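You operate a simulated robot arm through the tools that you are given. There is no shell and no other tool. Be economical: measure what you need, move in short steps, check, and stop when the job is done.

Carry out the task below with a simulated two-armed robot. There is one attempt and no reset: what you move stays moved.

TASK
Brush the rust off the bar that the orange tag names.
Fine: read the tag first. Lay that bar in the orange cradle, brush it bright with the orange brush, set the brush back and return the bar to its rests. Leave the other bars as they lie. Drop no bar or tool. Set down upright: orange brush. What is to be rubbed or washed off counts as gone when no trace of it is left.

It is judged by the outcome, as a careful person would: the job done as asked, and still so three seconds after it is handed in. It fails if anything else is knocked over, pushed out of place, dropped, spilled or broken.

THE ROBOT
Two 7-joint arms with two-finger parallel grippers on one trunk, hanging from a carriage that runs on a gantry, over the field with the corners [-142.6, 206.2], [-196.5, 90.2], [12.1, -6.8], [66, 109.3] (x, y) and turns from -395 to 292 degrees about z. Base frame: it is fixed where the carriage stands at the start and does not move with it; the origin is on the floor, on the carriage's upright axis, x ahead of it, y to its left, z up; the surface under the hand at the start is at about z = 85. Units: cm, degrees, N and s.
The left shoulder is at the start at [4, 17.3, 120.4], the right one opposite. With the tool pointing down near the work surface each hand reaches from about 26 to 78 cm from the robot's upright axis, wherever it stands, measured 20 degrees to its own side. Places, roughly: orange cradle [60, -30, 90]. Payload 3.43 kg a hand.
The TCP of each hand is the grasp point between the finger pads, 3 cm short of the fingertips. In the tool frame z runs along the fingers and y along their closing line. The gripper opens to 9.4 cm. The fingers are 2.8 cm wide and 1 cm thick; the gripper's body (5 by 9.6 cm) begins 5.5 cm behind the TCP.
Orientation is told as [roll, pitch, yaw] about the base's x, y, z axes, in that order, counted from this pose: with the fingers straight down and closing along the base's y, the tool's x points along the base's -x, its y along +y and its z along -z.

THE INTERFACE
- The arms move only by the tool drive_tool. It takes "left_targets", "right_targets" or both (then of equal length, played together; a hand with none holds still); each is a list of rows, each an object of numbers (a shift or turn left out is 0, a gripper value left out holds the last): "dx", "dy", "dz": the shift along the tool's x, y, z in cm; "wx", "wy", "wz": the turn, a rotation vector about the tool's x, y, z in degrees; "jaw": the gripper command, from -1 (shut) to 1 (fully open), values between in proportion. In form: [{"dx": .., "dy": .., "dz": .., "wx": .., "wy": .., "wz": .., "jaw": ..}, ...]. A call has 1 to 20 rows; each row shifts and turns the commanded pose from where the row before left it, along the tool's axes as they then stand. Each row takes 0.2 s and may step no farther than 5 cm and 8.6 degrees from the row before; otherwise, or with a gripper value out of range, the whole call is refused. A pose out of reach is approached as far as the arm can. The call stops where the force on the tool passes 40 N (or 10 N more than at its start, if that is more) or the arm is blocked; 0.2 s more then pass. The fingers move at their own pace (about 7.2 cm/s each) and stop on an object; they squeeze with about 36 N. The grip force told is the motor's: it shows also when the fingers shut on nothing. Time passes only in rows, and 0.2 s behind the last, so rows that do not move let the fingers close. The reply holds the time, the measured pose of the TCP, the force on the tool along the base axes, the opening and the grip force, in the units named above and with some noise, with the torque about the TCP (base axes, N m) and any sound that the robot's microphone picked up, and new pictures: "show" is both (left out), scene, wrist or none (wrist: the cameras of the hands that moved).
- Cameras (640 x 400 px; columns grow to the right, rows downward): "scene" is now at [20.72, -3.09, 146.93]; the picture's right is [-0.54, -0.84, 0.00], its down [-0.78, 0.51, -0.36] and it looks along [0.30, -0.20, -0.93] (base axes); focal length 214 px, centre (320, 200). "left" rides on the left gripper at [7.6, -1.4, -10.2] in its tool frame; the picture's right is [0.18, 0.98, 0.00], its down [-0.75, 0.14, -0.64] and it looks along [-0.63, 0.12, 0.77] (tool axes); focal length 243 px, centre (320, 200). "right" rides on the right gripper at [7.6, 1.4, -10.3] in its tool frame; the picture's right is [-0.18, 0.98, 0.00], its down [-0.75, -0.14, -0.64] and it looks along [-0.63, -0.12, 0.77] (tool axes); focal length 243 px, centre (320, 200). There is no depth. A picture from a camera that has moved, and an enlarged one, comes with that camera's place and axes in the base frame and with its lens.
- move_column(by): slides the trunk up (or, below 0, down) by that many cm; the arms and the scene camera ride with it, the base frame stays. It gives what a move gives, with no picture.
- base_move(legs): drives the robot by 1 to 6 legs, each [ahead, left, turn to the left] in cm, cm and degrees, along the robot's own axes; the way and the turn of a leg run together, so that a leg with both is an arc; at most 150 cm and 180 degrees a leg. The arms and the cameras ride along, it lands a little off, and it stops where it bumps. It keeps to its track: a leg is cut to what the track allows. It gives what a move gives, and a new picture of the scene camera.
- pan_tilt(pan, tilt): turns the head with the scene camera to pan (to the left, within 86 degrees either way) and tilt (down, from -29 to 69), counted from straight ahead of the robot. It gives what a move gives, and a new picture of the scene camera.
- enlarge(camera, box): a new picture of the part [left, top, right, bottom] of that camera's present view, enlarged. It takes no simulated time.
- sign_off(): hands the job in; it is judged then, once.

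Go step by step. Nothing tells you exact positions but the pictures and the camera data: compare them with the known pose of the tool, close in by small moves and look again before you grip or let go. The budget is 120 turns and 260 pictures, counting those below and the enlarged ones. Unless the task says otherwise, let go and move clear before handing in, and close with one line.

The tools are called after ">>>" as name(argument=value, ...) on one line, values as JSON. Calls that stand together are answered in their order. drive_tool: Moves the arms, as the interface text tells. Its arguments: {"type":"object","properties":{"left_targets":{"type":"array","items":{"type":"object","properties":{"dx":{"type":"number"},"dy":{"type":"number"},"dz":{"type":"number"},"wx":{"type":"number"},"wy":{"type":"number"},"wz":{"type":"number"},"jaw":{"type":"number"}}}},"right_targets":{"type":"array","items":{"type":"object","properties":{"dx":{"type":"number"},"dy":{"type":"number"},"dz":{"type":"number"},"wx":{"type":"number"},"wy":{"type":"number"},"wz":{"type":"number"},"jaw":{"type":"number"}}}},"show":{"type":"string","enum":["both","scene","wrist","none"]}},"required":[]} The other tools are called the same way: move_column (by) slides the trunk up or down; base_move (legs) drives the base; pan_tilt (pan, tilt) turns the head that bears the scene camera; enlarge (camera, box) takes an enlarged picture of a part of a camera's view; sign_off () hands the job in.

At the start:

```text
time_s: 0.0
left_tcp_pos: [38.95, -4.78, 121.93]
left_ee_rot: [0.0, 0.1, 0.0]
left_wrist_force: [0.4, -0.7, -0.6]
left_wrist_torque: [-0.03, 0.01, 0.03]
left_grip_width: 9.41
left_gripper_force: 0.1
right_tcp_pos: [37.28, -52.14, 126.23]
right_ee_rot: [-0.1, -0.1, 0.0]
right_wrist_force: [0.3, -0.5, -0.2]
right_wrist_torque: [0.01, 0.0, 0.03]
right_grip_width: 9.4
right_gripper_force: 0.2
trunk travel left (down, up): [-35.7, 42.4]
robot x, y, heading: [0.23, -0.16, 0.1]
head pan, tilt: [-33.0, 68.8]
```

scene: 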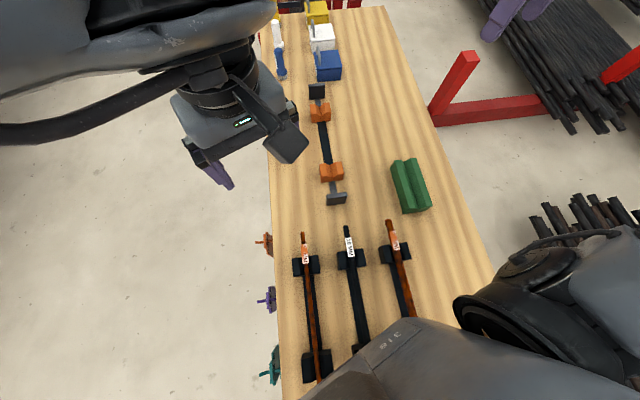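
right: 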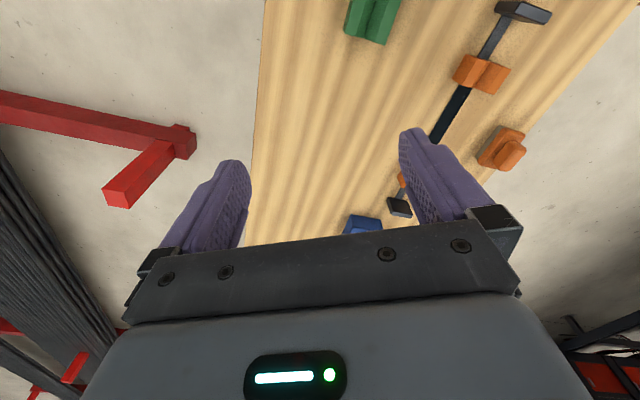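
left: 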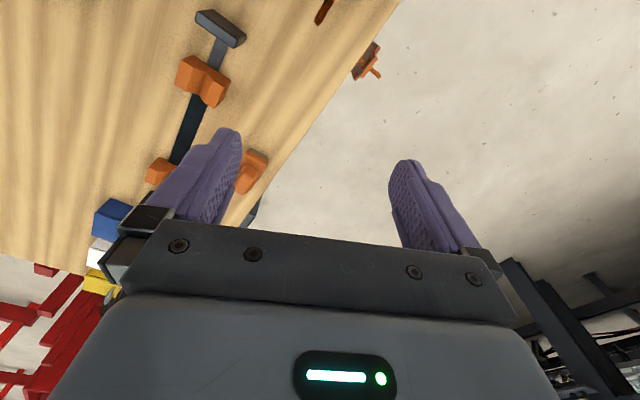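

I see a table strip with three bars on rests at the lower centre, an orange cradle beyond them, and small coloured items along the left edge. I'll enlarge these to find the tag and the brush.

>>> enlarge(camera="scene", box=[240, 210, 440, 400])

>>> enlarge(camera="scene", box=[260, 0, 440, 220])

>>> enlarge(camera="right", box=[340, 0, 580, 240])

```text
2.11 times, centred on (340, 305) of scene
camera zoom: at [20.72, -3.09, 146.93], right [-0.54, -0.84, 0.0], down [-0.78, 0.51, -0.36], along [0.3, -0.2, -0.93], focal length 452 px, centre (278, -21)
```

zoom: 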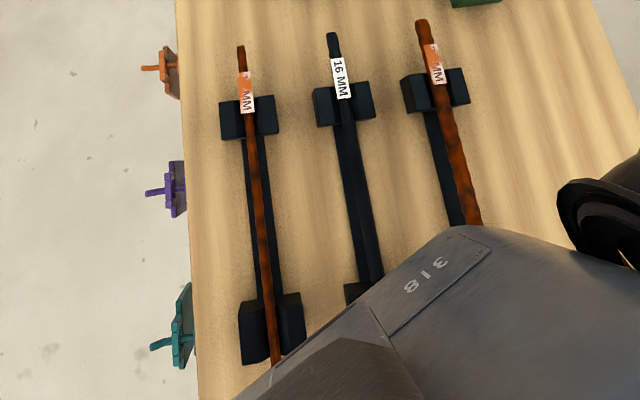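

```text
1.82 times, centred on (350, 110) of scene
camera zoom: at [20.72, -3.09, 146.93], right [-0.54, -0.84, 0.0], down [-0.78, 0.51, -0.36], along [0.3, -0.2, -0.93], focal length 390 px, centre (266, 364)
```

zoom: 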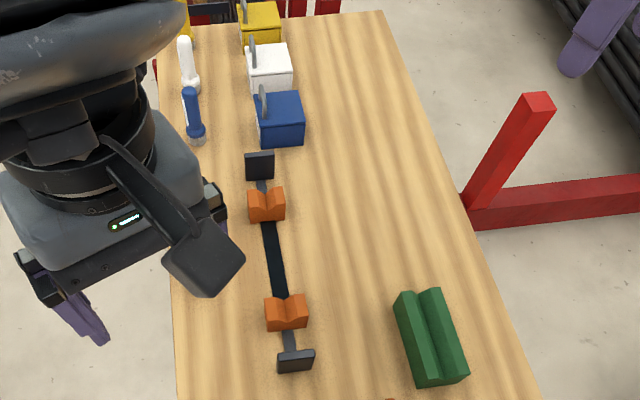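

```text
1.67 times, centred on (460, 120) of right
camera zoom: at [29.68, -50.82, 136.31], right [0.18, 0.98, 0.0], down [0.75, -0.14, 0.64], along [0.63, -0.12, -0.76], focal length 404 px, centre (87, 333)
```

zoom: 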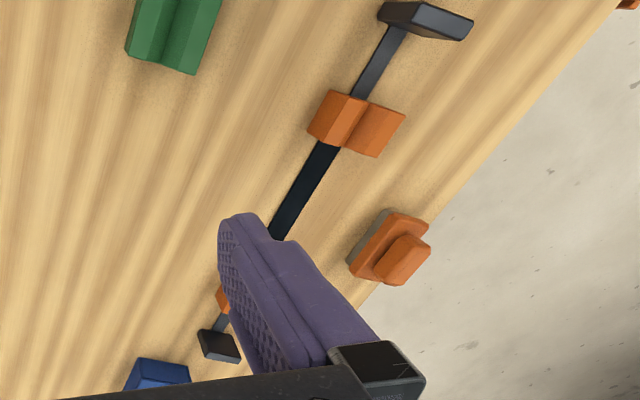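

The bars and cradle lie along a table tilted about -25°, and the tags hang on its front edge. I'll back the robot off in front of that edge and turn to face it, so I can read the tags.

>>> base_move(legs=[[30, 36, 0], [0, 0, -100]])

>>> pan_tilt(pan=0, tilt=60)

```text
time_s: 7.0
left_tcp_pos: [19.06, -1.02, 121.99]
left_ee_rot: [0.0, 0.0, -98.8]
left_wrist_force: [0.7, -0.3, -0.1]
left_wrist_torque: [-0.03, -0.01, -0.02]
left_grip_width: 9.4
left_gripper_force: 0.1
right_tcp_pos: [-27.39, 7.69, 126.15]
right_ee_rot: [0.0, -0.3, -98.8]
right_wrist_force: [-0.6, 0.1, -0.5]
right_wrist_torque: [0.04, -0.01, 0.0]
right_grip_width: 9.37
right_gripper_force: 0.0
trunk travel left (down, up): [-35.7, 42.4]
robot x, y, heading: [30.02, 37.07, -98.9]
head pan, tilt: [-33.0, 68.8]
camera scene: at [23.6, 16.77, 146.93], right [-0.75, 0.67, 0.0], down [0.62, 0.69, -0.36], along [-0.24, -0.27, -0.93], focal length 214 px, centre (320, 200)
```

scene: 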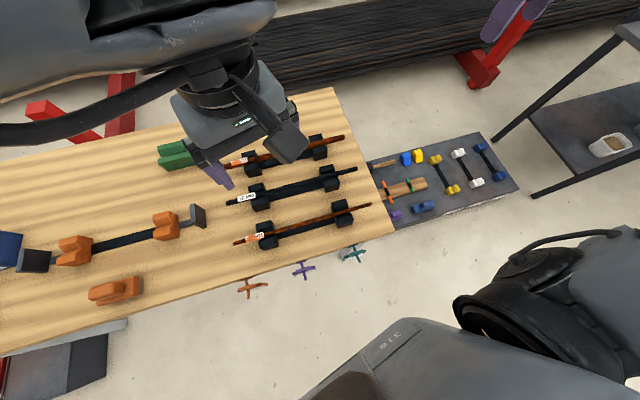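

```text
time_s: 8.0
left_tcp_pos: [19.06, -0.93, 122.03]
left_ee_rot: [-0.1, -0.1, -98.8]
left_wrist_force: [0.4, -0.1, -0.5]
left_wrist_torque: [0.0, 0.02, 0.0]
left_grip_width: 9.4
left_gripper_force: 0.0
right_tcp_pos: [-27.46, 7.88, 126.05]
right_ee_rot: [0.1, -0.2, -98.8]
right_wrist_force: [-0.9, -0.2, 0.9]
right_wrist_torque: [-0.01, 0.0, 0.0]
right_grip_width: 9.38
right_gripper_force: 0.1
trunk travel left (down, up): [-35.7, 42.4]
robot x, y, heading: [29.98, 37.02, -98.9]
head pan, tilt: [0.0, 60.0]
camera scene: at [26.3, 14.35, 147.87], right [-0.99, 0.15, 0.0], down [0.13, 0.86, -0.5], along [-0.08, -0.49, -0.87], focal length 214 px, centre (320, 200)
```

scene: 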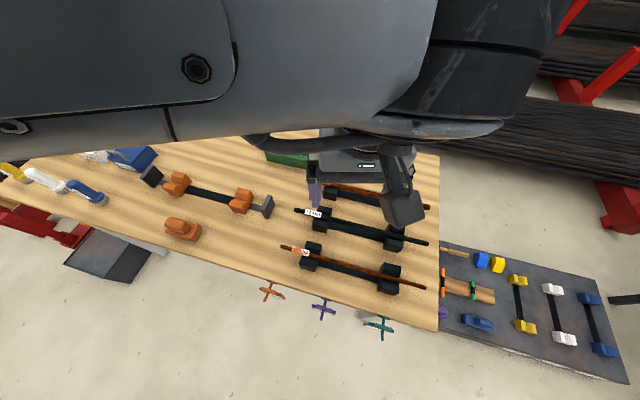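

The tags hang just below the edge and I'm looking nearly straight down on them. I'll back away and lower the gaze to read them.

>>> base_move(legs=[[-45, 0, -12]])

>>> pan_tilt(pan=0, tilt=50)

```text
time_s: 10.7
left_tcp_pos: [22.98, 46.0, 121.99]
left_ee_rot: [0.0, -0.1, -111.1]
left_wrist_force: [0.6, 0.5, 0.0]
left_wrist_torque: [0.01, -0.01, 0.01]
left_grip_width: 9.39
left_gripper_force: 0.0
right_tcp_pos: [-20.59, 64.68, 126.11]
right_ee_rot: [0.0, -0.1, -111.1]
right_wrist_force: [-0.5, -0.5, 0.6]
right_wrist_torque: [-0.04, 0.0, 0.0]
right_grip_width: 9.38
right_gripper_force: 0.0
trunk travel left (down, up): [-35.7, 42.4]
robot x, y, heading: [41.42, 80.41, -111.2]
head pan, tilt: [0.0, 60.0]
camera scene: at [33.34, 59.41, 147.86], right [-0.93, 0.36, 0.0], down [0.31, 0.81, -0.5], along [-0.18, -0.47, -0.87], focal length 214 px, centre (320, 200)
```

scene: 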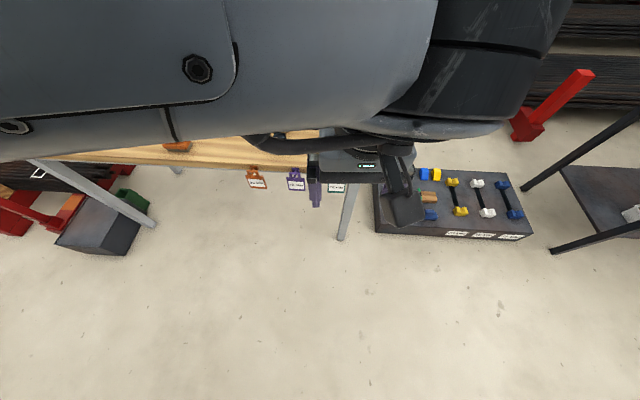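

```text
time_s: 11.4
left_tcp_pos: [23.02, 46.02, 121.91]
left_ee_rot: [0.0, 0.0, -111.0]
left_wrist_force: [-0.2, 0.2, -0.6]
left_wrist_torque: [-0.01, 0.02, -0.01]
left_grip_width: 9.4
left_gripper_force: 0.0
right_tcp_pos: [-20.61, 64.45, 126.19]
right_ee_rot: [0.0, -0.2, -111.0]
right_wrist_force: [-0.5, -0.4, -0.5]
right_wrist_torque: [0.0, -0.01, -0.05]
right_grip_width: 9.4
right_gripper_force: 0.1
trunk travel left (down, up): [-35.7, 42.4]
robot x, y, heading: [41.61, 80.69, -111.1]
head pan, tilt: [0.0, 50.0]
camera scene: at [32.96, 58.42, 149.12], right [-0.93, 0.36, 0.0], down [0.28, 0.71, -0.64], along [-0.23, -0.6, -0.77], focal length 214 px, centre (320, 200)
```

scene: 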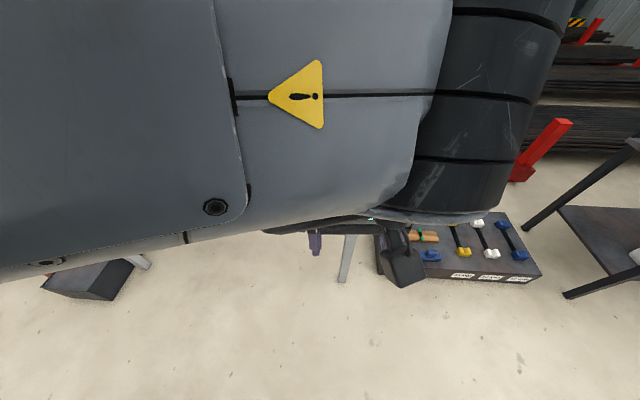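

>>> pan_tilt(pan=0, tilt=62)

>>> enlarge(camera="scene", box=[225, 140, 345, 215])

>>> enlarge(camera="left", box=[0, 0, 640, 400])

```text
time_s: 12.2
left_tcp_pos: [23.0, 46.02, 122.03]
left_ee_rot: [0.0, 0.0, -111.2]
left_wrist_force: [0.0, -0.4, 0.0]
left_wrist_torque: [0.0, 0.02, -0.02]
left_grip_width: 9.41
left_gripper_force: 0.0
right_tcp_pos: [-20.72, 64.4, 126.21]
right_ee_rot: [0.0, -0.2, -111.1]
right_wrist_force: [-0.7, 1.1, -0.3]
right_wrist_torque: [0.03, 0.02, 0.0]
right_grip_width: 9.38
right_gripper_force: 0.0
trunk travel left (down, up): [-35.7, 42.4]
robot x, y, heading: [41.25, 80.29, -111.1]
head pan, tilt: [0.0, 62.0]
camera scene: at [33.41, 59.6, 147.65], right [-0.93, 0.36, 0.0], down [0.32, 0.82, -0.47], along [-0.17, -0.44, -0.88], focal length 214 px, centre (320, 200)
```

scene: 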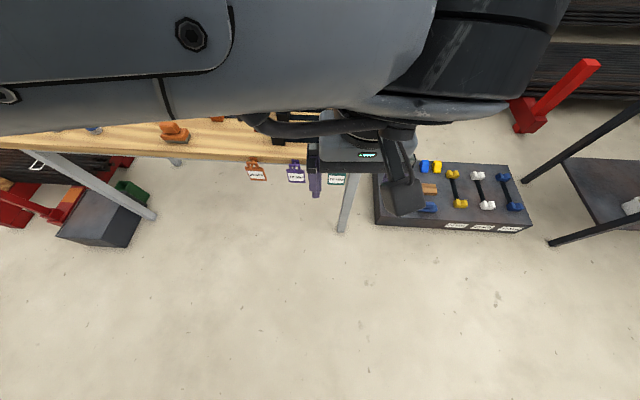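

```text
5.33 times, centred on (285, 178) of scene
camera zoom: at [33.41, 59.6, 147.65], right [-0.93, 0.36, 0.0], down [0.32, 0.82, -0.47], along [-0.17, -0.44, -0.88], focal length 1144 px, centre (507, 320)
```

zoom: 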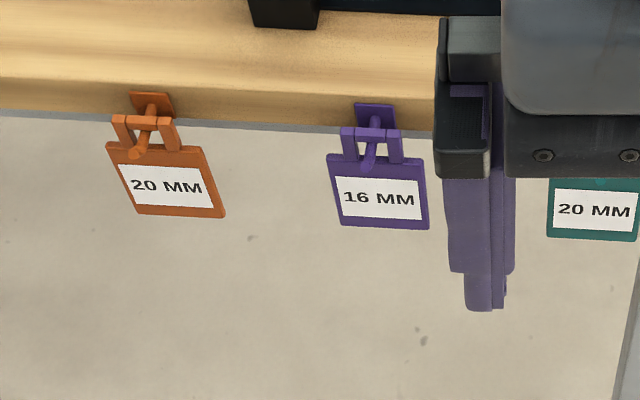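

```text
1.00 times, centred on (320, 200) of left (not enlarged: the box is as wide or as high as the picture)
camera zoom: at [24.4, 53.64, 132.03], right [0.98, -0.18, 0.0], down [-0.14, -0.75, 0.64], along [-0.12, -0.63, -0.77], focal length 243 px, centre (320, 200)
```

zoom: 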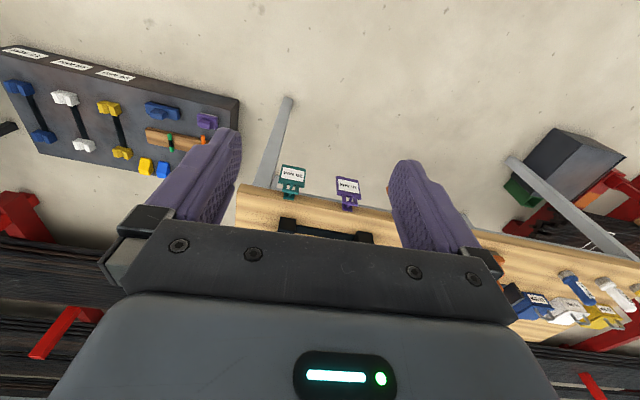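

The orange tag reads "20 MM". The two rusty bars have partly covered labels, so I'll go back to the table for a closer look at which one is 20 mm.

>>> base_move(legs=[[52.8, 6, 0], [0, 0, 21]])

>>> pan_tilt(pan=-35, tilt=65)

>>> enlarge(camera="left", box=[0, 0, 640, 400])

>>> enlarge(camera="right", box=[0, 0, 640, 400])

```text
time_s: 16.4
left_tcp_pos: [24.03, -9.98, 121.98]
left_ee_rot: [0.0, -0.1, -89.6]
left_wrist_force: [0.5, 0.2, -0.2]
left_wrist_torque: [-0.01, -0.01, 0.0]
left_grip_width: 9.39
left_gripper_force: 0.1
right_tcp_pos: [-23.51, -8.73, 126.1]
right_ee_rot: [0.0, -0.2, -89.8]
right_wrist_force: [-0.1, -0.1, -0.2]
right_wrist_torque: [-0.01, 0.02, 0.0]
right_grip_width: 9.41
right_gripper_force: 0.1
trunk travel left (down, up): [-35.7, 42.4]
robot x, y, heading: [28.44, 28.78, -89.8]
head pan, tilt: [0.0, 62.0]
camera scene: at [28.49, 6.5, 147.64], right [-1.0, -0.01, 0.0], down [0.0, 0.88, -0.47], along [0.0, -0.47, -0.88], focal length 214 px, centre (320, 200)
```

scene: 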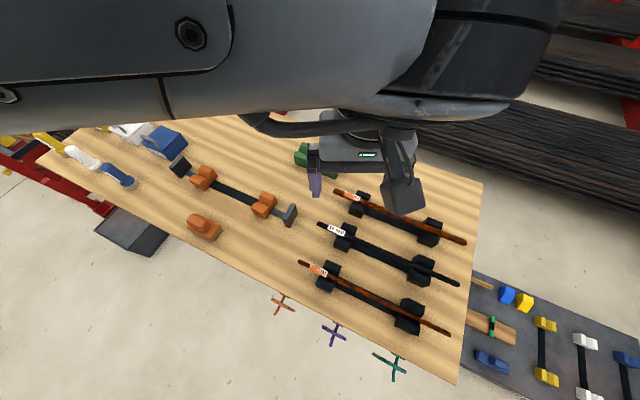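

```text
time_s: 17.4
left_tcp_pos: [23.93, -10.06, 122.03]
left_ee_rot: [0.1, 0.0, -89.6]
left_wrist_force: [0.2, -1.0, -0.3]
left_wrist_torque: [-0.01, -0.04, -0.02]
left_grip_width: 9.42
left_gripper_force: 0.2
right_tcp_pos: [-23.51, -8.59, 126.15]
right_ee_rot: [0.0, -0.2, -89.7]
right_wrist_force: [0.7, 0.1, 0.1]
right_wrist_torque: [-0.02, 0.01, 0.0]
right_grip_width: 9.4
right_gripper_force: 0.1
trunk travel left (down, up): [-35.7, 42.4]
robot x, y, heading: [28.13, 29.07, -89.7]
head pan, tilt: [-35.0, 65.0]
camera scene: at [25.0, 7.94, 147.32], right [-0.82, 0.57, 0.0], down [0.52, 0.75, -0.42], along [-0.24, -0.35, -0.91], focal length 214 px, centre (320, 200)
```

scene: 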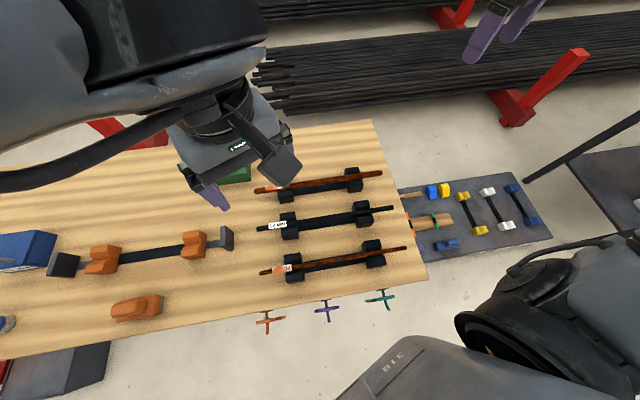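

```text
1.00 times, centred on (320, 200) of left (not enlarged: the box is as wide or as high as the picture)
camera zoom: at [22.3, -2.29, 132.03], right [0.98, 0.19, 0.0], down [0.15, -0.75, 0.64], along [0.12, -0.63, -0.77], focal length 243 px, centre (320, 200)
```

zoom: 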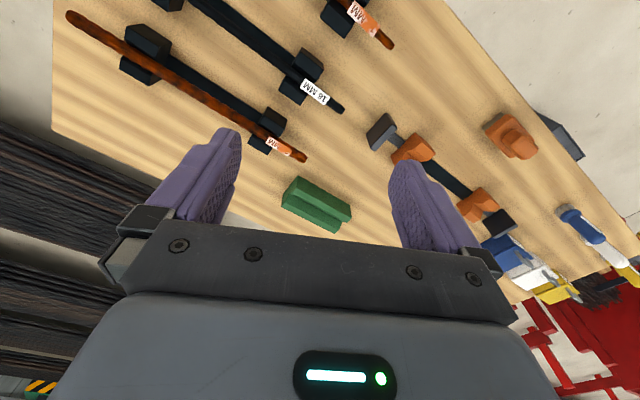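

```text
1.00 times, centred on (320, 200) of right (not enlarged: the box is as wide or as high as the picture)
camera zoom: at [-22.25, -1.11, 136.31], right [0.98, -0.18, 0.0], down [-0.14, -0.75, 0.64], along [-0.11, -0.63, -0.76], focal length 243 px, centre (320, 200)
```

zoom: 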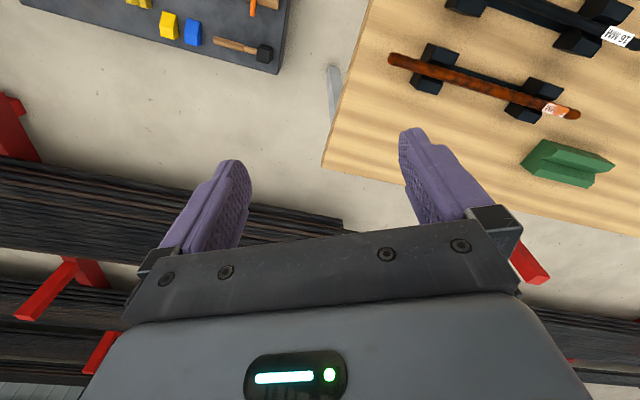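

>>> enlarge(camera="left", box=[200, 60, 340, 180])

>>> enlarge(camera="left", box=[300, 0, 420, 70])

>>> enlarge(camera="scene", box=[240, 160, 420, 290])

>>> enlarge(camera="scene", box=[30, 210, 250, 340])

```text
3.33 times, centred on (270, 120) of left
camera zoom: at [22.3, -2.29, 132.03], right [0.98, 0.19, 0.0], down [0.15, -0.75, 0.64], along [0.12, -0.63, -0.77], focal length 809 px, centre (487, 467)
```

zoom: 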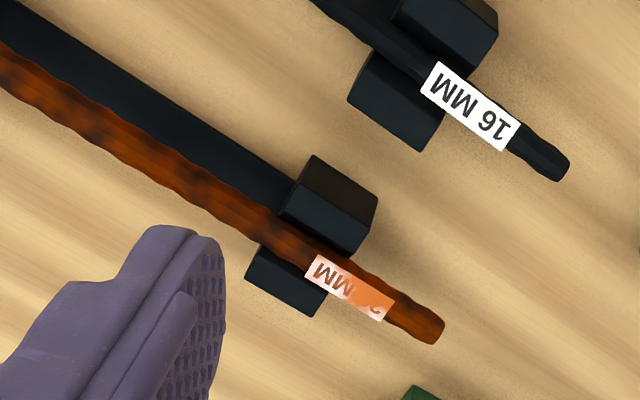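

```text
5.33 times, centred on (360, 35) of left
camera zoom: at [22.3, -2.29, 132.03], right [0.98, 0.19, 0.0], down [0.15, -0.75, 0.64], along [0.12, -0.63, -0.77], focal length 1294 px, centre (107, 1080)
```

zoom: 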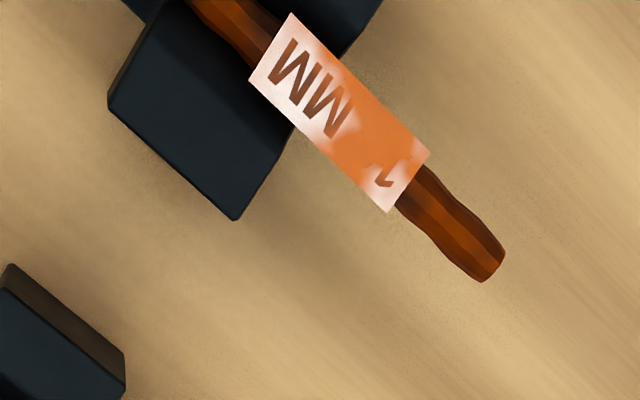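

```text
3.08 times, centred on (330, 225) of scene
camera zoom: at [25.0, 7.94, 147.32], right [-0.82, 0.57, 0.0], down [0.52, 0.75, -0.42], along [-0.24, -0.35, -0.91], focal length 660 px, centre (289, 123)
```

zoom: 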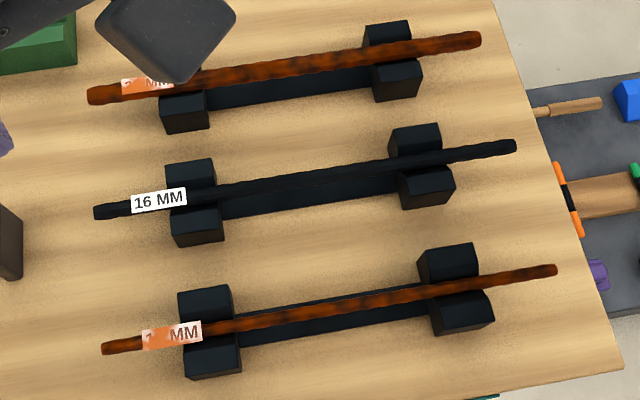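

```text
2.91 times, centred on (140, 275) of scene
camera zoom: at [25.0, 7.94, 147.32], right [-0.82, 0.57, 0.0], down [0.52, 0.75, -0.42], along [-0.24, -0.35, -0.91], focal length 624 px, centre (844, -18)
```

zoom: 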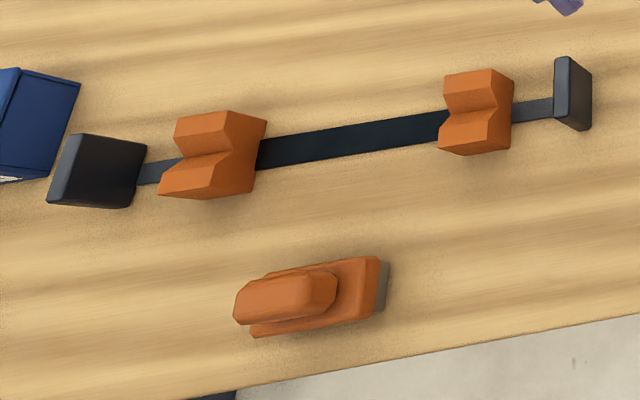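

The far rusty bar is thicker than the 16 mm one and its label starts with "2", so it is the 20 mm bar, centred near [6.5, -19, 90]. I'll swing the left hand above it with the fingers closing across it.

>>> drive_tool(left_targets=[{"wz": -8.08}, {"wz": -8.08}, {"wz": -8.08}, {"wz": -8.08}, {"wz": -8.08}, {"wz": -8.08}, {"wz": -8.08}, {"wz": -8.08}, {"dx": 2, "dy": -2.6, "dz": 2.83}, {"dx": 2, "dy": -2.6, "dz": 2.83}, {"dx": 2, "dy": -2.6, "dz": 2.83}, {"dx": 2, "dy": -2.6, "dz": 2.83}, {"dx": 2, "dy": -2.6, "dz": 2.83}, {"dx": 2, "dy": -2.6, "dz": 2.83}, {}])

```text
time_s: 20.6
left_tcp_pos: [11.16, -16.96, 104.49]
left_ee_rot: [-0.2, 0.1, -25.0]
left_wrist_force: [0.0, 0.2, -0.2]
left_wrist_torque: [-0.01, 0.01, -0.02]
left_grip_width: 9.42
left_gripper_force: 0.0
left hand out of reach, approached as far as the arm can: row 13, 14
right_tcp_pos: [-23.58, -8.62, 126.06]
right_ee_rot: [0.0, -0.3, -89.7]
right_wrist_force: [-0.3, 0.0, 0.5]
right_wrist_torque: [0.01, 0.01, -0.02]
right_grip_width: 9.38
right_gripper_force: 0.1
trunk travel left (down, up): [-35.7, 42.4]
robot x, y, heading: [28.67, 29.03, -90.2]
head pan, tilt: [-35.0, 65.0]
camera scene: at [25.0, 7.94, 147.32], right [-0.82, 0.57, 0.0], down [0.52, 0.74, -0.42], along [-0.24, -0.35, -0.91], focal length 214 px, centre (320, 200)
camera left: at [3.51, -14.92, 114.56], right [0.25, 0.97, 0.0], down [0.74, -0.19, 0.64], along [0.62, -0.16, -0.77], focal length 243 px, centre (320, 200)
```

scene: 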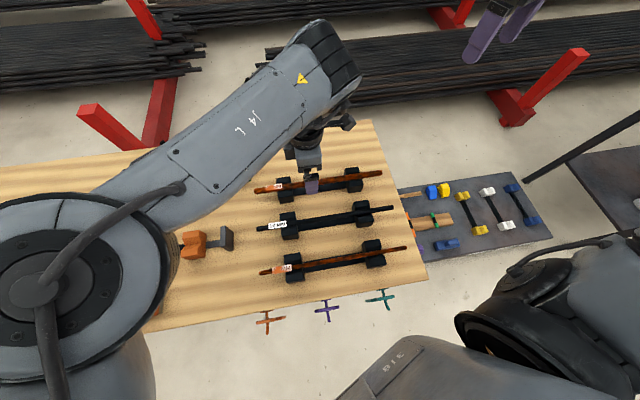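
left: 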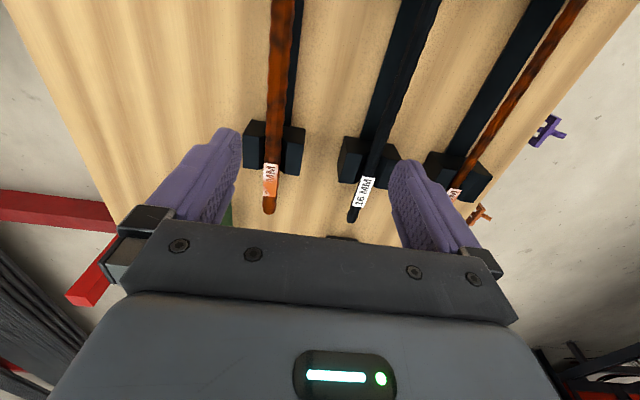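

The left arm's wrist ran out of range at this heading. I'll turn the robot right by 30° and bring the hand back over the bar.

>>> base_move(legs=[[0, 0, -30]])

>>> drive_tool(left_targets=[{"wz": -7.5}, {"wz": -7.5}, {"wz": -7.5}, {"wz": -7.5}, {"dx": -3.6, "dy": -1.43}, {"dx": -3.6, "dy": -1.43}, {"dx": -3.6, "dy": -1.43}, {"dx": -3.6, "dy": -1.43}, {"dx": -3.6, "dy": -1.43}, {"dx": -3.6, "dy": -1.43}, {}])

```text
time_s: 22.5
left_tcp_pos: [-9.37, -2.29, 104.43]
left_ee_rot: [-0.2, 0.1, -54.8]
left_wrist_force: [0.3, 0.0, -0.5]
left_wrist_torque: [0.03, 0.01, -0.01]
left_grip_width: 9.38
left_gripper_force: 0.0
right_tcp_pos: [-35.4, 22.0, 126.2]
right_ee_rot: [0.0, -0.3, -119.3]
right_wrist_force: [0.2, 0.1, 0.3]
right_wrist_torque: [-0.01, 0.01, 0.02]
right_grip_width: 9.41
right_gripper_force: 0.0
trunk travel left (down, up): [-35.7, 42.4]
robot x, y, heading: [28.11, 29.04, -119.3]
head pan, tilt: [-35.0, 65.0]
camera scene: at [15.04, 12.38, 147.31], right [-0.43, 0.9, 0.0], down [0.82, 0.39, -0.42], along [-0.38, -0.18, -0.91], focal length 214 px, centre (320, 200)
```

scene: 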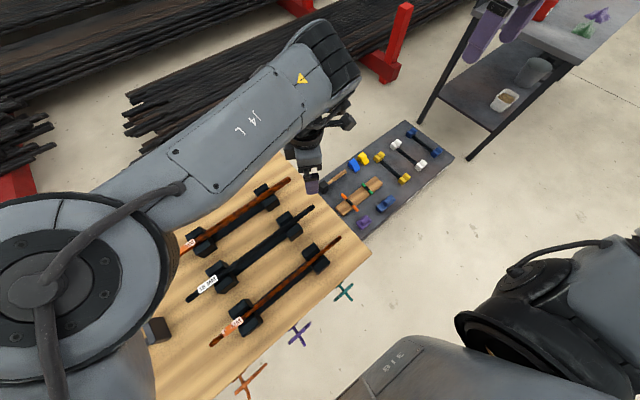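

```text
time_s: 24.9
left_tcp_pos: [6.5, -19.08, 104.37]
left_ee_rot: [-0.1, 0.4, -24.7]
left_wrist_force: [-0.2, 0.2, 0.5]
left_wrist_torque: [-0.04, -0.01, -0.02]
left_grip_width: 9.4
left_gripper_force: 0.1
right_tcp_pos: [-35.41, 22.14, 126.17]
right_ee_rot: [0.0, -0.2, -119.4]
right_wrist_force: [0.3, -0.6, 0.6]
right_wrist_torque: [0.01, 0.03, 0.05]
right_grip_width: 9.41
right_gripper_force: 0.1
trunk travel left (down, up): [-35.7, 42.4]
robot x, y, heading: [28.13, 29.06, -119.4]
head pan, tilt: [-35.0, 65.0]
camera scene: at [15.01, 12.4, 147.32], right [-0.43, 0.9, 0.0], down [0.82, 0.39, -0.42], along [-0.38, -0.18, -0.91], focal length 214 px, centre (320, 200)
camera left: at [-1.04, -17.21, 114.52], right [0.24, 0.97, 0.0], down [0.75, -0.19, 0.64], along [0.62, -0.16, -0.77], focal length 243 px, centre (320, 200)
```

scene: 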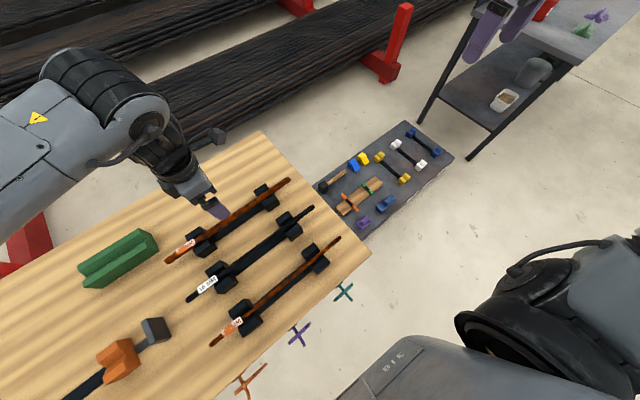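
left: 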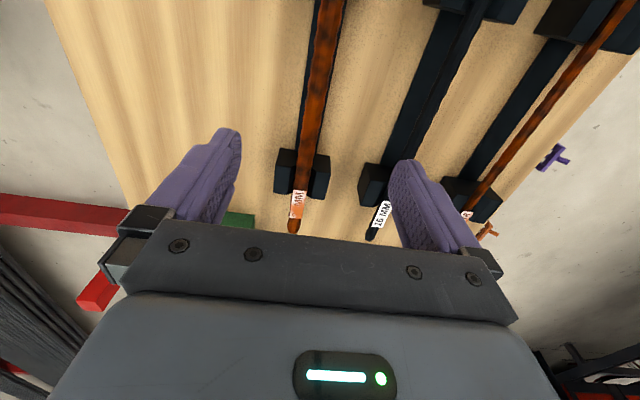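

The hand is over the bar with the bar between the fingers; I'll shift slightly and lower halfway to check.

>>> drive_tool(left_targets=[{"dy": -0.5, "dz": 4}, {"dz": 4}, {}])

>>> enlarge(camera="scene", box=[150, 150, 310, 260])

```text
time_s: 25.7
left_tcp_pos: [6.15, -19.76, 96.47]
left_ee_rot: [-0.1, 0.3, -24.7]
left_wrist_force: [0.0, -0.3, -0.5]
left_wrist_torque: [0.02, 0.02, 0.01]
left_grip_width: 9.4
left_gripper_force: 0.0
right_tcp_pos: [-35.32, 22.02, 126.09]
right_ee_rot: [0.0, -0.1, -119.4]
right_wrist_force: [0.1, 0.7, 0.1]
right_wrist_torque: [0.03, -0.01, -0.01]
right_grip_width: 9.4
right_gripper_force: 0.0
trunk travel left (down, up): [-35.7, 42.4]
robot x, y, heading: [28.54, 29.09, -119.5]
head pan, tilt: [-35.0, 65.0]
camera scene: at [15.04, 12.36, 147.32], right [-0.43, 0.9, 0.0], down [0.82, 0.39, -0.42], along [-0.38, -0.18, -0.91], focal length 214 px, centre (320, 200)
camera left: at [-1.35, -17.85, 106.47], right [0.24, 0.97, 0.0], down [0.75, -0.19, 0.64], along [0.62, -0.16, -0.77], focal length 243 px, centre (320, 200)
```

scene: 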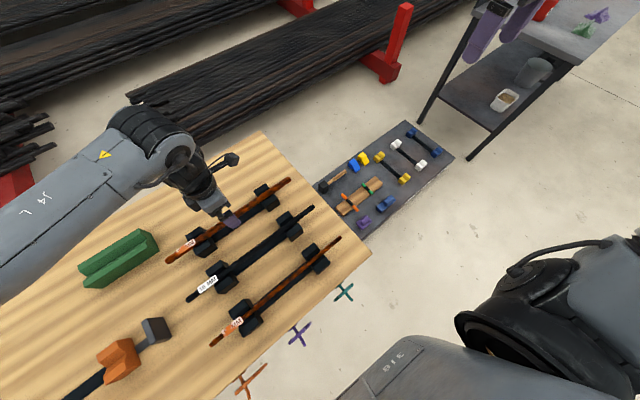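
left: 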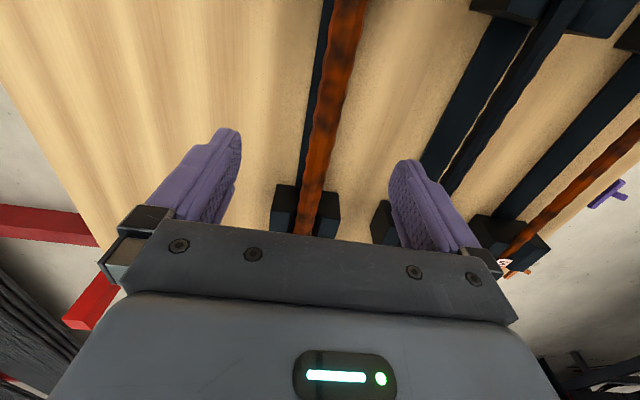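

```text
3.64 times, centred on (230, 205) of scene
camera zoom: at [15.04, 12.36, 147.32], right [-0.43, 0.9, 0.0], down [0.82, 0.39, -0.42], along [-0.38, -0.18, -0.91], focal length 780 px, centre (647, 182)
```

zoom: 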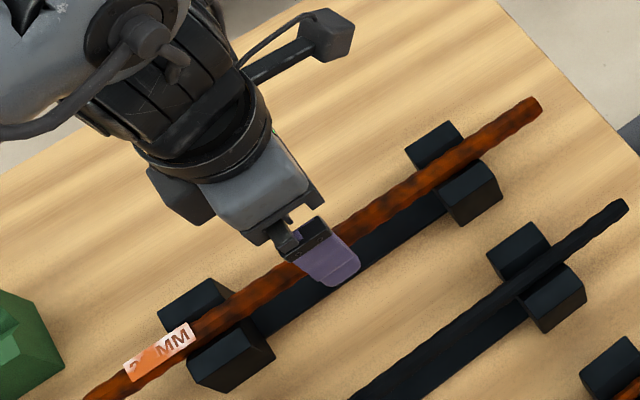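

The bar is centred between the fingers. I'll lower to about z=91.3 with force watch and close.

>>> drive_tool(left_targets=[{"dz": 2.5}, {"dz": 2.6}, {}])

```text
time_s: 26.5
left_tcp_pos: [6.29, -19.74, 91.22]
left_ee_rot: [0.0, 0.2, -24.6]
left_wrist_force: [-0.1, -0.5, 0.5]
left_wrist_torque: [0.0, 0.06, -0.01]
left_grip_width: 9.39
left_gripper_force: 0.0
right_tcp_pos: [-35.37, 21.99, 126.03]
right_ee_rot: [0.0, -0.1, -119.4]
right_wrist_force: [0.3, 0.6, -0.2]
right_wrist_torque: [0.02, -0.03, 0.02]
right_grip_width: 9.38
right_gripper_force: 0.1
trunk travel left (down, up): [-35.7, 42.4]
robot x, y, heading: [28.08, 29.26, -119.5]
head pan, tilt: [-35.0, 65.0]
camera scene: at [15.04, 12.36, 147.32], right [-0.43, 0.9, 0.0], down [0.82, 0.39, -0.42], along [-0.38, -0.18, -0.91], focal length 214 px, centre (320, 200)
camera left: at [-1.25, -17.72, 101.29], right [0.24, 0.97, 0.0], down [0.75, -0.19, 0.64], along [0.62, -0.16, -0.77], focal length 243 px, centre (320, 200)
```

scene: 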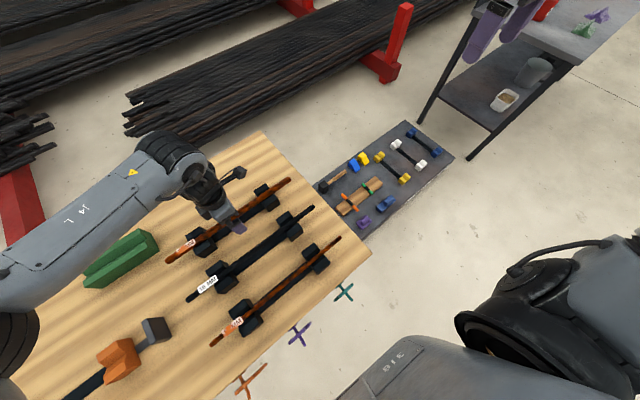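
left: 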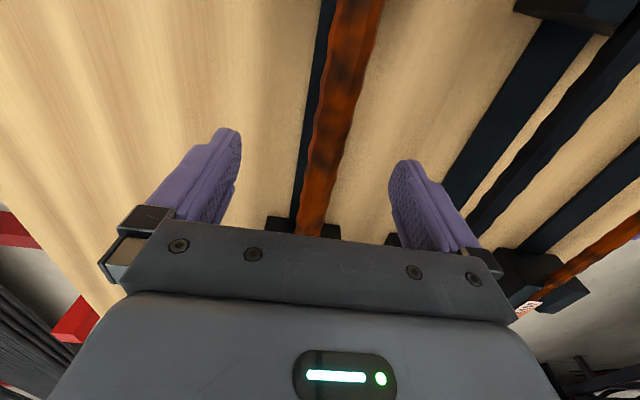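

>>> enlarge(camera="scene", box=[180, 170, 300, 250])

>>> enlarge(camera="left", box=[180, 100, 480, 260])

```text
5.00 times, centred on (240, 210) of scene
camera zoom: at [15.04, 12.36, 147.32], right [-0.43, 0.9, 0.0], down [0.82, 0.39, -0.42], along [-0.38, -0.18, -0.91], focal length 1072 px, centre (720, 150)
```

zoom: 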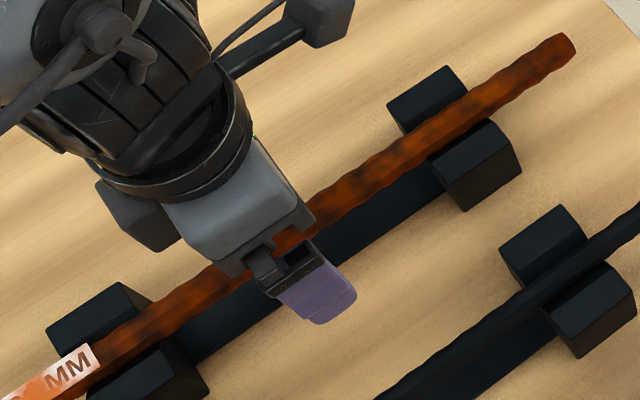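

```text
2.13 times, centred on (330, 180) of left
camera zoom: at [-1.25, -17.72, 101.29], right [0.24, 0.97, 0.0], down [0.75, -0.19, 0.64], along [0.62, -0.16, -0.77], focal length 518 px, centre (299, 243)
```

zoom: 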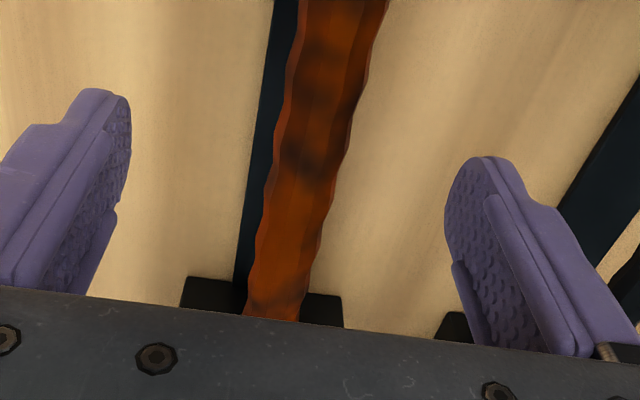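

The bar sits midway between the pads; closing.

>>> drive_tool(left_targets=[{"jaw": 0}, {"jaw": -0.4}, {"jaw": -1}, {}, {}], show="wrist")

```text
time_s: 27.7
left_tcp_pos: [6.35, -19.54, 91.19]
left_ee_rot: [0.0, 0.2, -24.8]
left_wrist_force: [3.3, 5.6, 5.5]
left_wrist_torque: [-0.03, -0.39, -0.42]
left_grip_width: 1.81
left_gripper_force: 35.7
right_tcp_pos: [-35.41, 22.01, 126.1]
right_ee_rot: [0.1, -0.1, -119.4]
right_wrist_force: [-0.7, -0.1, 0.1]
right_wrist_torque: [0.04, -0.03, -0.01]
right_grip_width: 9.42
right_gripper_force: 0.0
trunk travel left (down, up): [-35.7, 42.4]
robot x, y, heading: [28.26, 28.78, -119.6]
head pan, tilt: [-35.0, 65.0]
camera left: at [-1.21, -17.6, 101.3], right [0.24, 0.97, 0.0], down [0.75, -0.19, 0.64], along [0.62, -0.16, -0.77], focal length 243 px, centre (320, 200)
```

left: 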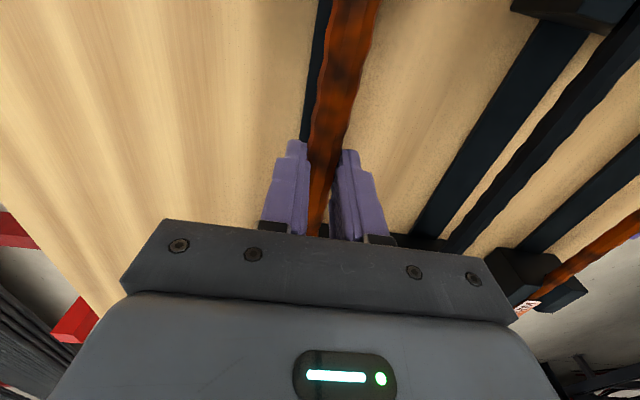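

Gripped at 1.8 cm width, so this is the thick bar (grip pose noted for the return). Lifting straight up.

>>> drive_tool(left_targets=[{"dz": -1}, {"dz": -2}, {"dz": -3}, {"dz": -3}, {"dz": -3}, {}])

```text
time_s: 29.1
left_tcp_pos: [6.55, -19.43, 103.3]
left_ee_rot: [0.0, 0.2, -24.7]
left_wrist_force: [-0.6, 0.8, -9.5]
left_wrist_torque: [0.0, -0.01, 0.01]
left_grip_width: 1.82
left_gripper_force: 35.4
right_tcp_pos: [-35.31, 22.07, 126.04]
right_ee_rot: [0.0, 0.0, -119.4]
right_wrist_force: [0.2, -0.1, -0.5]
right_wrist_torque: [-0.01, 0.01, 0.02]
right_grip_width: 9.39
right_gripper_force: 0.1
trunk travel left (down, up): [-35.7, 42.4]
robot x, y, heading: [28.18, 28.83, -119.5]
head pan, tilt: [-35.0, 65.0]
camera scene: at [15.07, 12.42, 147.3], right [-0.43, 0.9, 0.0], down [0.82, 0.39, -0.42], along [-0.38, -0.18, -0.91], focal length 214 px, centre (320, 200)
camera left: at [-1.1, -17.53, 113.45], right [0.24, 0.97, 0.0], down [0.75, -0.19, 0.64], along [0.62, -0.16, -0.77], focal length 243 px, centre (320, 200)
```

scene: 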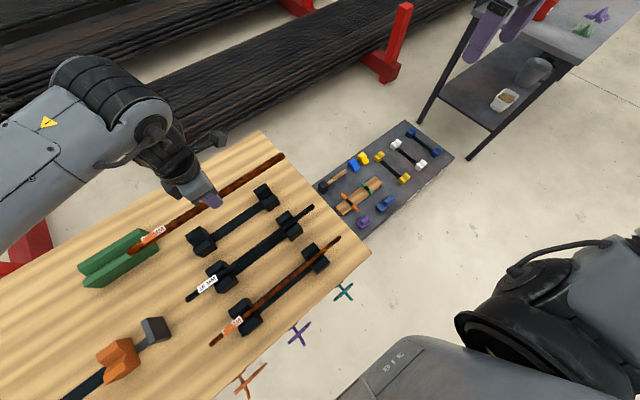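
left: 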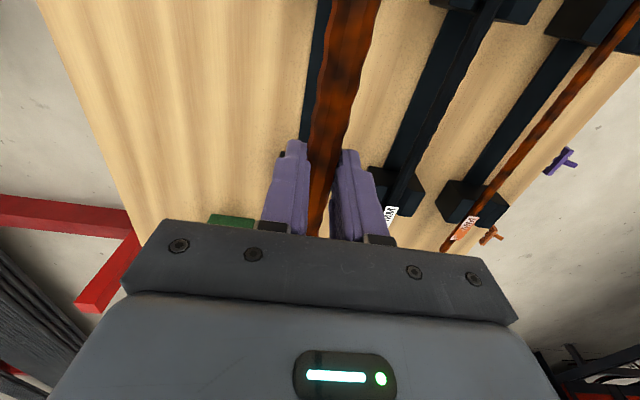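

Bar held, balanced. I'll raise a bit, turn the robot left towards the cradle, then realign the bar with the cradle's direction.

>>> drive_tool(left_targets=[{"dz": -3}, {"dz": -3}, {}], show="none")

>>> base_move(legs=[[0, 0, 45]])

>>> drive_tool(left_targets=[{"wz": 7.5}, {"wz": 7.5}, {"wz": 7.5}, {"wz": 7.5}, {"wz": 7.5}, {"wz": 7.5}, {}])

>>> pan_tilt(pan=0, tilt=68)

```text
time_s: 29.9
left_tcp_pos: [6.78, -19.44, 109.19]
left_ee_rot: [0.0, 0.2, -24.7]
left_wrist_force: [-0.4, -0.1, -9.2]
left_wrist_torque: [0.0, -0.04, -0.01]
left_grip_width: 1.83
left_gripper_force: 36.1
right_tcp_pos: [-35.38, 22.15, 126.16]
right_ee_rot: [0.1, 0.0, -119.3]
right_wrist_force: [0.0, 0.1, 0.3]
right_wrist_torque: [-0.02, 0.01, 0.0]
right_grip_width: 9.4
right_gripper_force: 0.1
trunk travel left (down, up): [-35.7, 42.4]
robot x, y, heading: [28.32, 28.86, -119.6]
head pan, tilt: [-35.0, 65.0]
```

```text
time_s: 32.3
left_tcp_pos: [47.11, -20.73, 109.22]
left_ee_rot: [0.0, 0.2, 19.9]
left_wrist_force: [-0.1, 0.1, -9.8]
left_wrist_torque: [0.05, -0.01, -0.02]
left_grip_width: 1.82
left_gripper_force: 35.9
right_tcp_pos: [-12.05, -20.87, 126.07]
right_ee_rot: [0.0, -0.2, -74.6]
right_wrist_force: [0.6, 0.2, -0.2]
right_wrist_torque: [0.03, 0.0, 0.03]
right_grip_width: 9.4
right_gripper_force: 0.1
trunk travel left (down, up): [-35.7, 42.4]
robot x, y, heading: [27.87, 29.45, -74.5]
head pan, tilt: [-35.0, 65.0]
camera scene: at [30.54, 7.83, 147.3], right [-0.94, 0.34, 0.0], down [0.31, 0.85, -0.42], along [-0.14, -0.4, -0.91], focal length 214 px, centre (320, 200)
```

scene: 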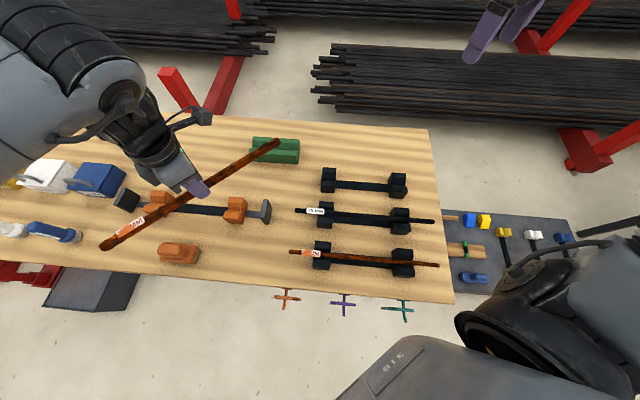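

```text
time_s: 33.9
left_tcp_pos: [47.12, -20.75, 109.12]
left_ee_rot: [-0.2, 0.0, -25.1]
left_wrist_force: [0.0, 0.2, -9.8]
left_wrist_torque: [0.01, -0.03, 0.01]
left_grip_width: 1.83
left_gripper_force: 36.2
right_tcp_pos: [-12.03, -20.67, 126.17]
right_ee_rot: [0.0, -0.1, -74.7]
right_wrist_force: [-0.3, 0.4, 0.2]
right_wrist_torque: [0.01, -0.03, -0.01]
right_grip_width: 9.39
right_gripper_force: 0.0
trunk travel left (down, up): [-35.7, 42.4]
robot x, y, heading: [28.53, 29.15, -74.8]
head pan, tilt: [-35.0, 65.0]
camera scene: at [30.53, 7.83, 147.3], right [-0.94, 0.34, 0.0], down [0.31, 0.85, -0.42], along [-0.14, -0.4, -0.91], focal length 214 px, centre (320, 200)
camera left: at [39.59, -18.71, 119.27], right [0.25, 0.97, 0.0], down [0.74, -0.19, 0.64], along [0.62, -0.16, -0.77], focal length 243 px, centre (320, 200)
```

scene: 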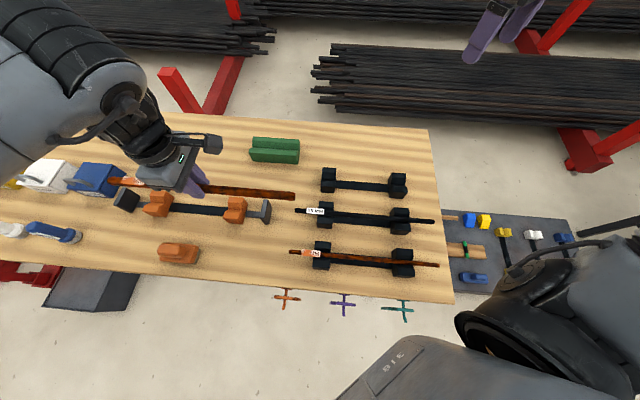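
left: 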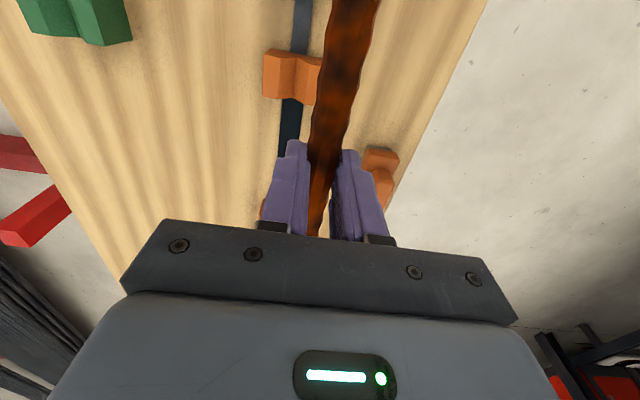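

```text
time_s: 34.9
left_tcp_pos: [47.16, -20.7, 109.26]
left_ee_rot: [-0.1, 0.1, -25.1]
left_wrist_force: [0.0, -0.7, -9.0]
left_wrist_torque: [-0.02, 0.01, -0.02]
left_grip_width: 1.83
left_gripper_force: 35.9
right_tcp_pos: [-12.16, -20.87, 126.18]
right_ee_rot: [0.0, -0.1, -74.7]
right_wrist_force: [-0.4, -0.6, 0.0]
right_wrist_torque: [-0.01, -0.03, 0.01]
right_grip_width: 9.44
right_gripper_force: 0.0
trunk travel left (down, up): [-35.7, 42.4]
robot x, y, heading: [28.42, 28.97, -74.7]
head pan, tilt: [0.0, 68.0]
camera scene: at [34.07, 8.06, 146.99], right [-0.96, -0.26, 0.0], down [-0.24, 0.89, -0.37], along [0.1, -0.36, -0.93], focal length 214 px, centre (320, 200)
```

scene: 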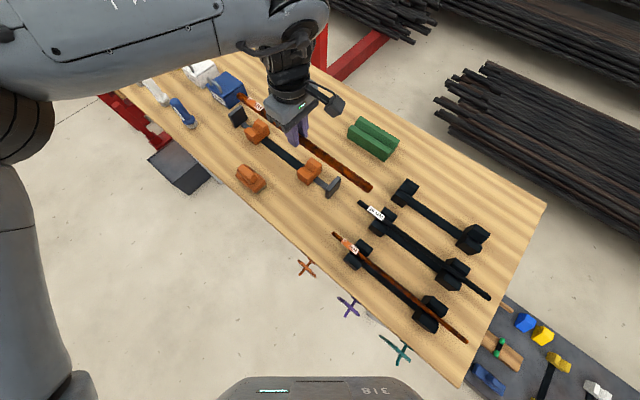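

>>> enlarge(camera="scene", box=[200, 70, 400, 210])

>>> enlarge(camera="left", box=[200, 0, 440, 160])

```text
2.86 times, centred on (300, 140) of scene
camera zoom: at [34.07, 8.06, 146.99], right [-0.96, -0.26, 0.0], down [-0.24, 0.89, -0.37], along [0.1, -0.36, -0.93], focal length 613 px, centre (377, 371)
```

zoom: 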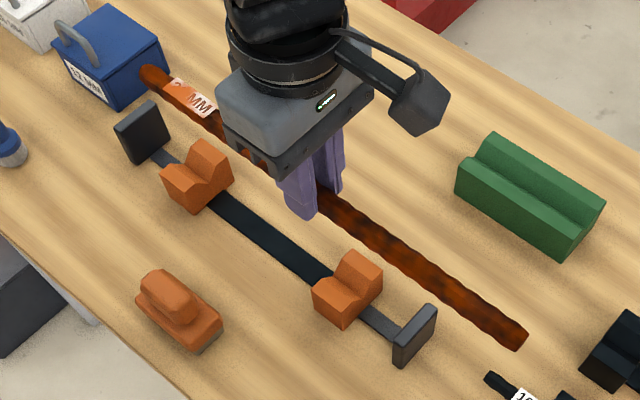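

```text
2.50 times, centred on (320, 80) of left
camera zoom: at [39.58, -18.73, 119.27], right [0.25, 0.97, 0.0], down [0.74, -0.19, 0.64], along [0.62, -0.16, -0.77], focal length 606 px, centre (320, 500)
```

zoom: 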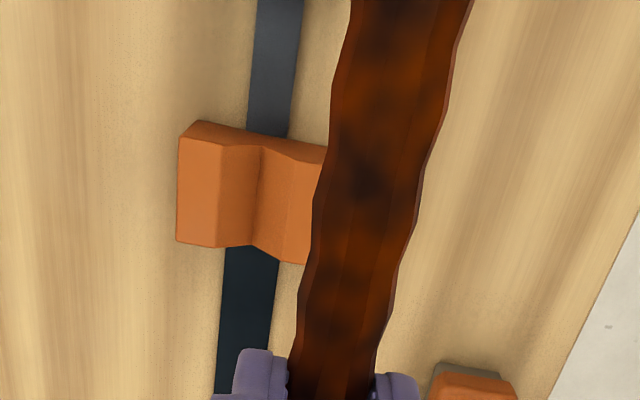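

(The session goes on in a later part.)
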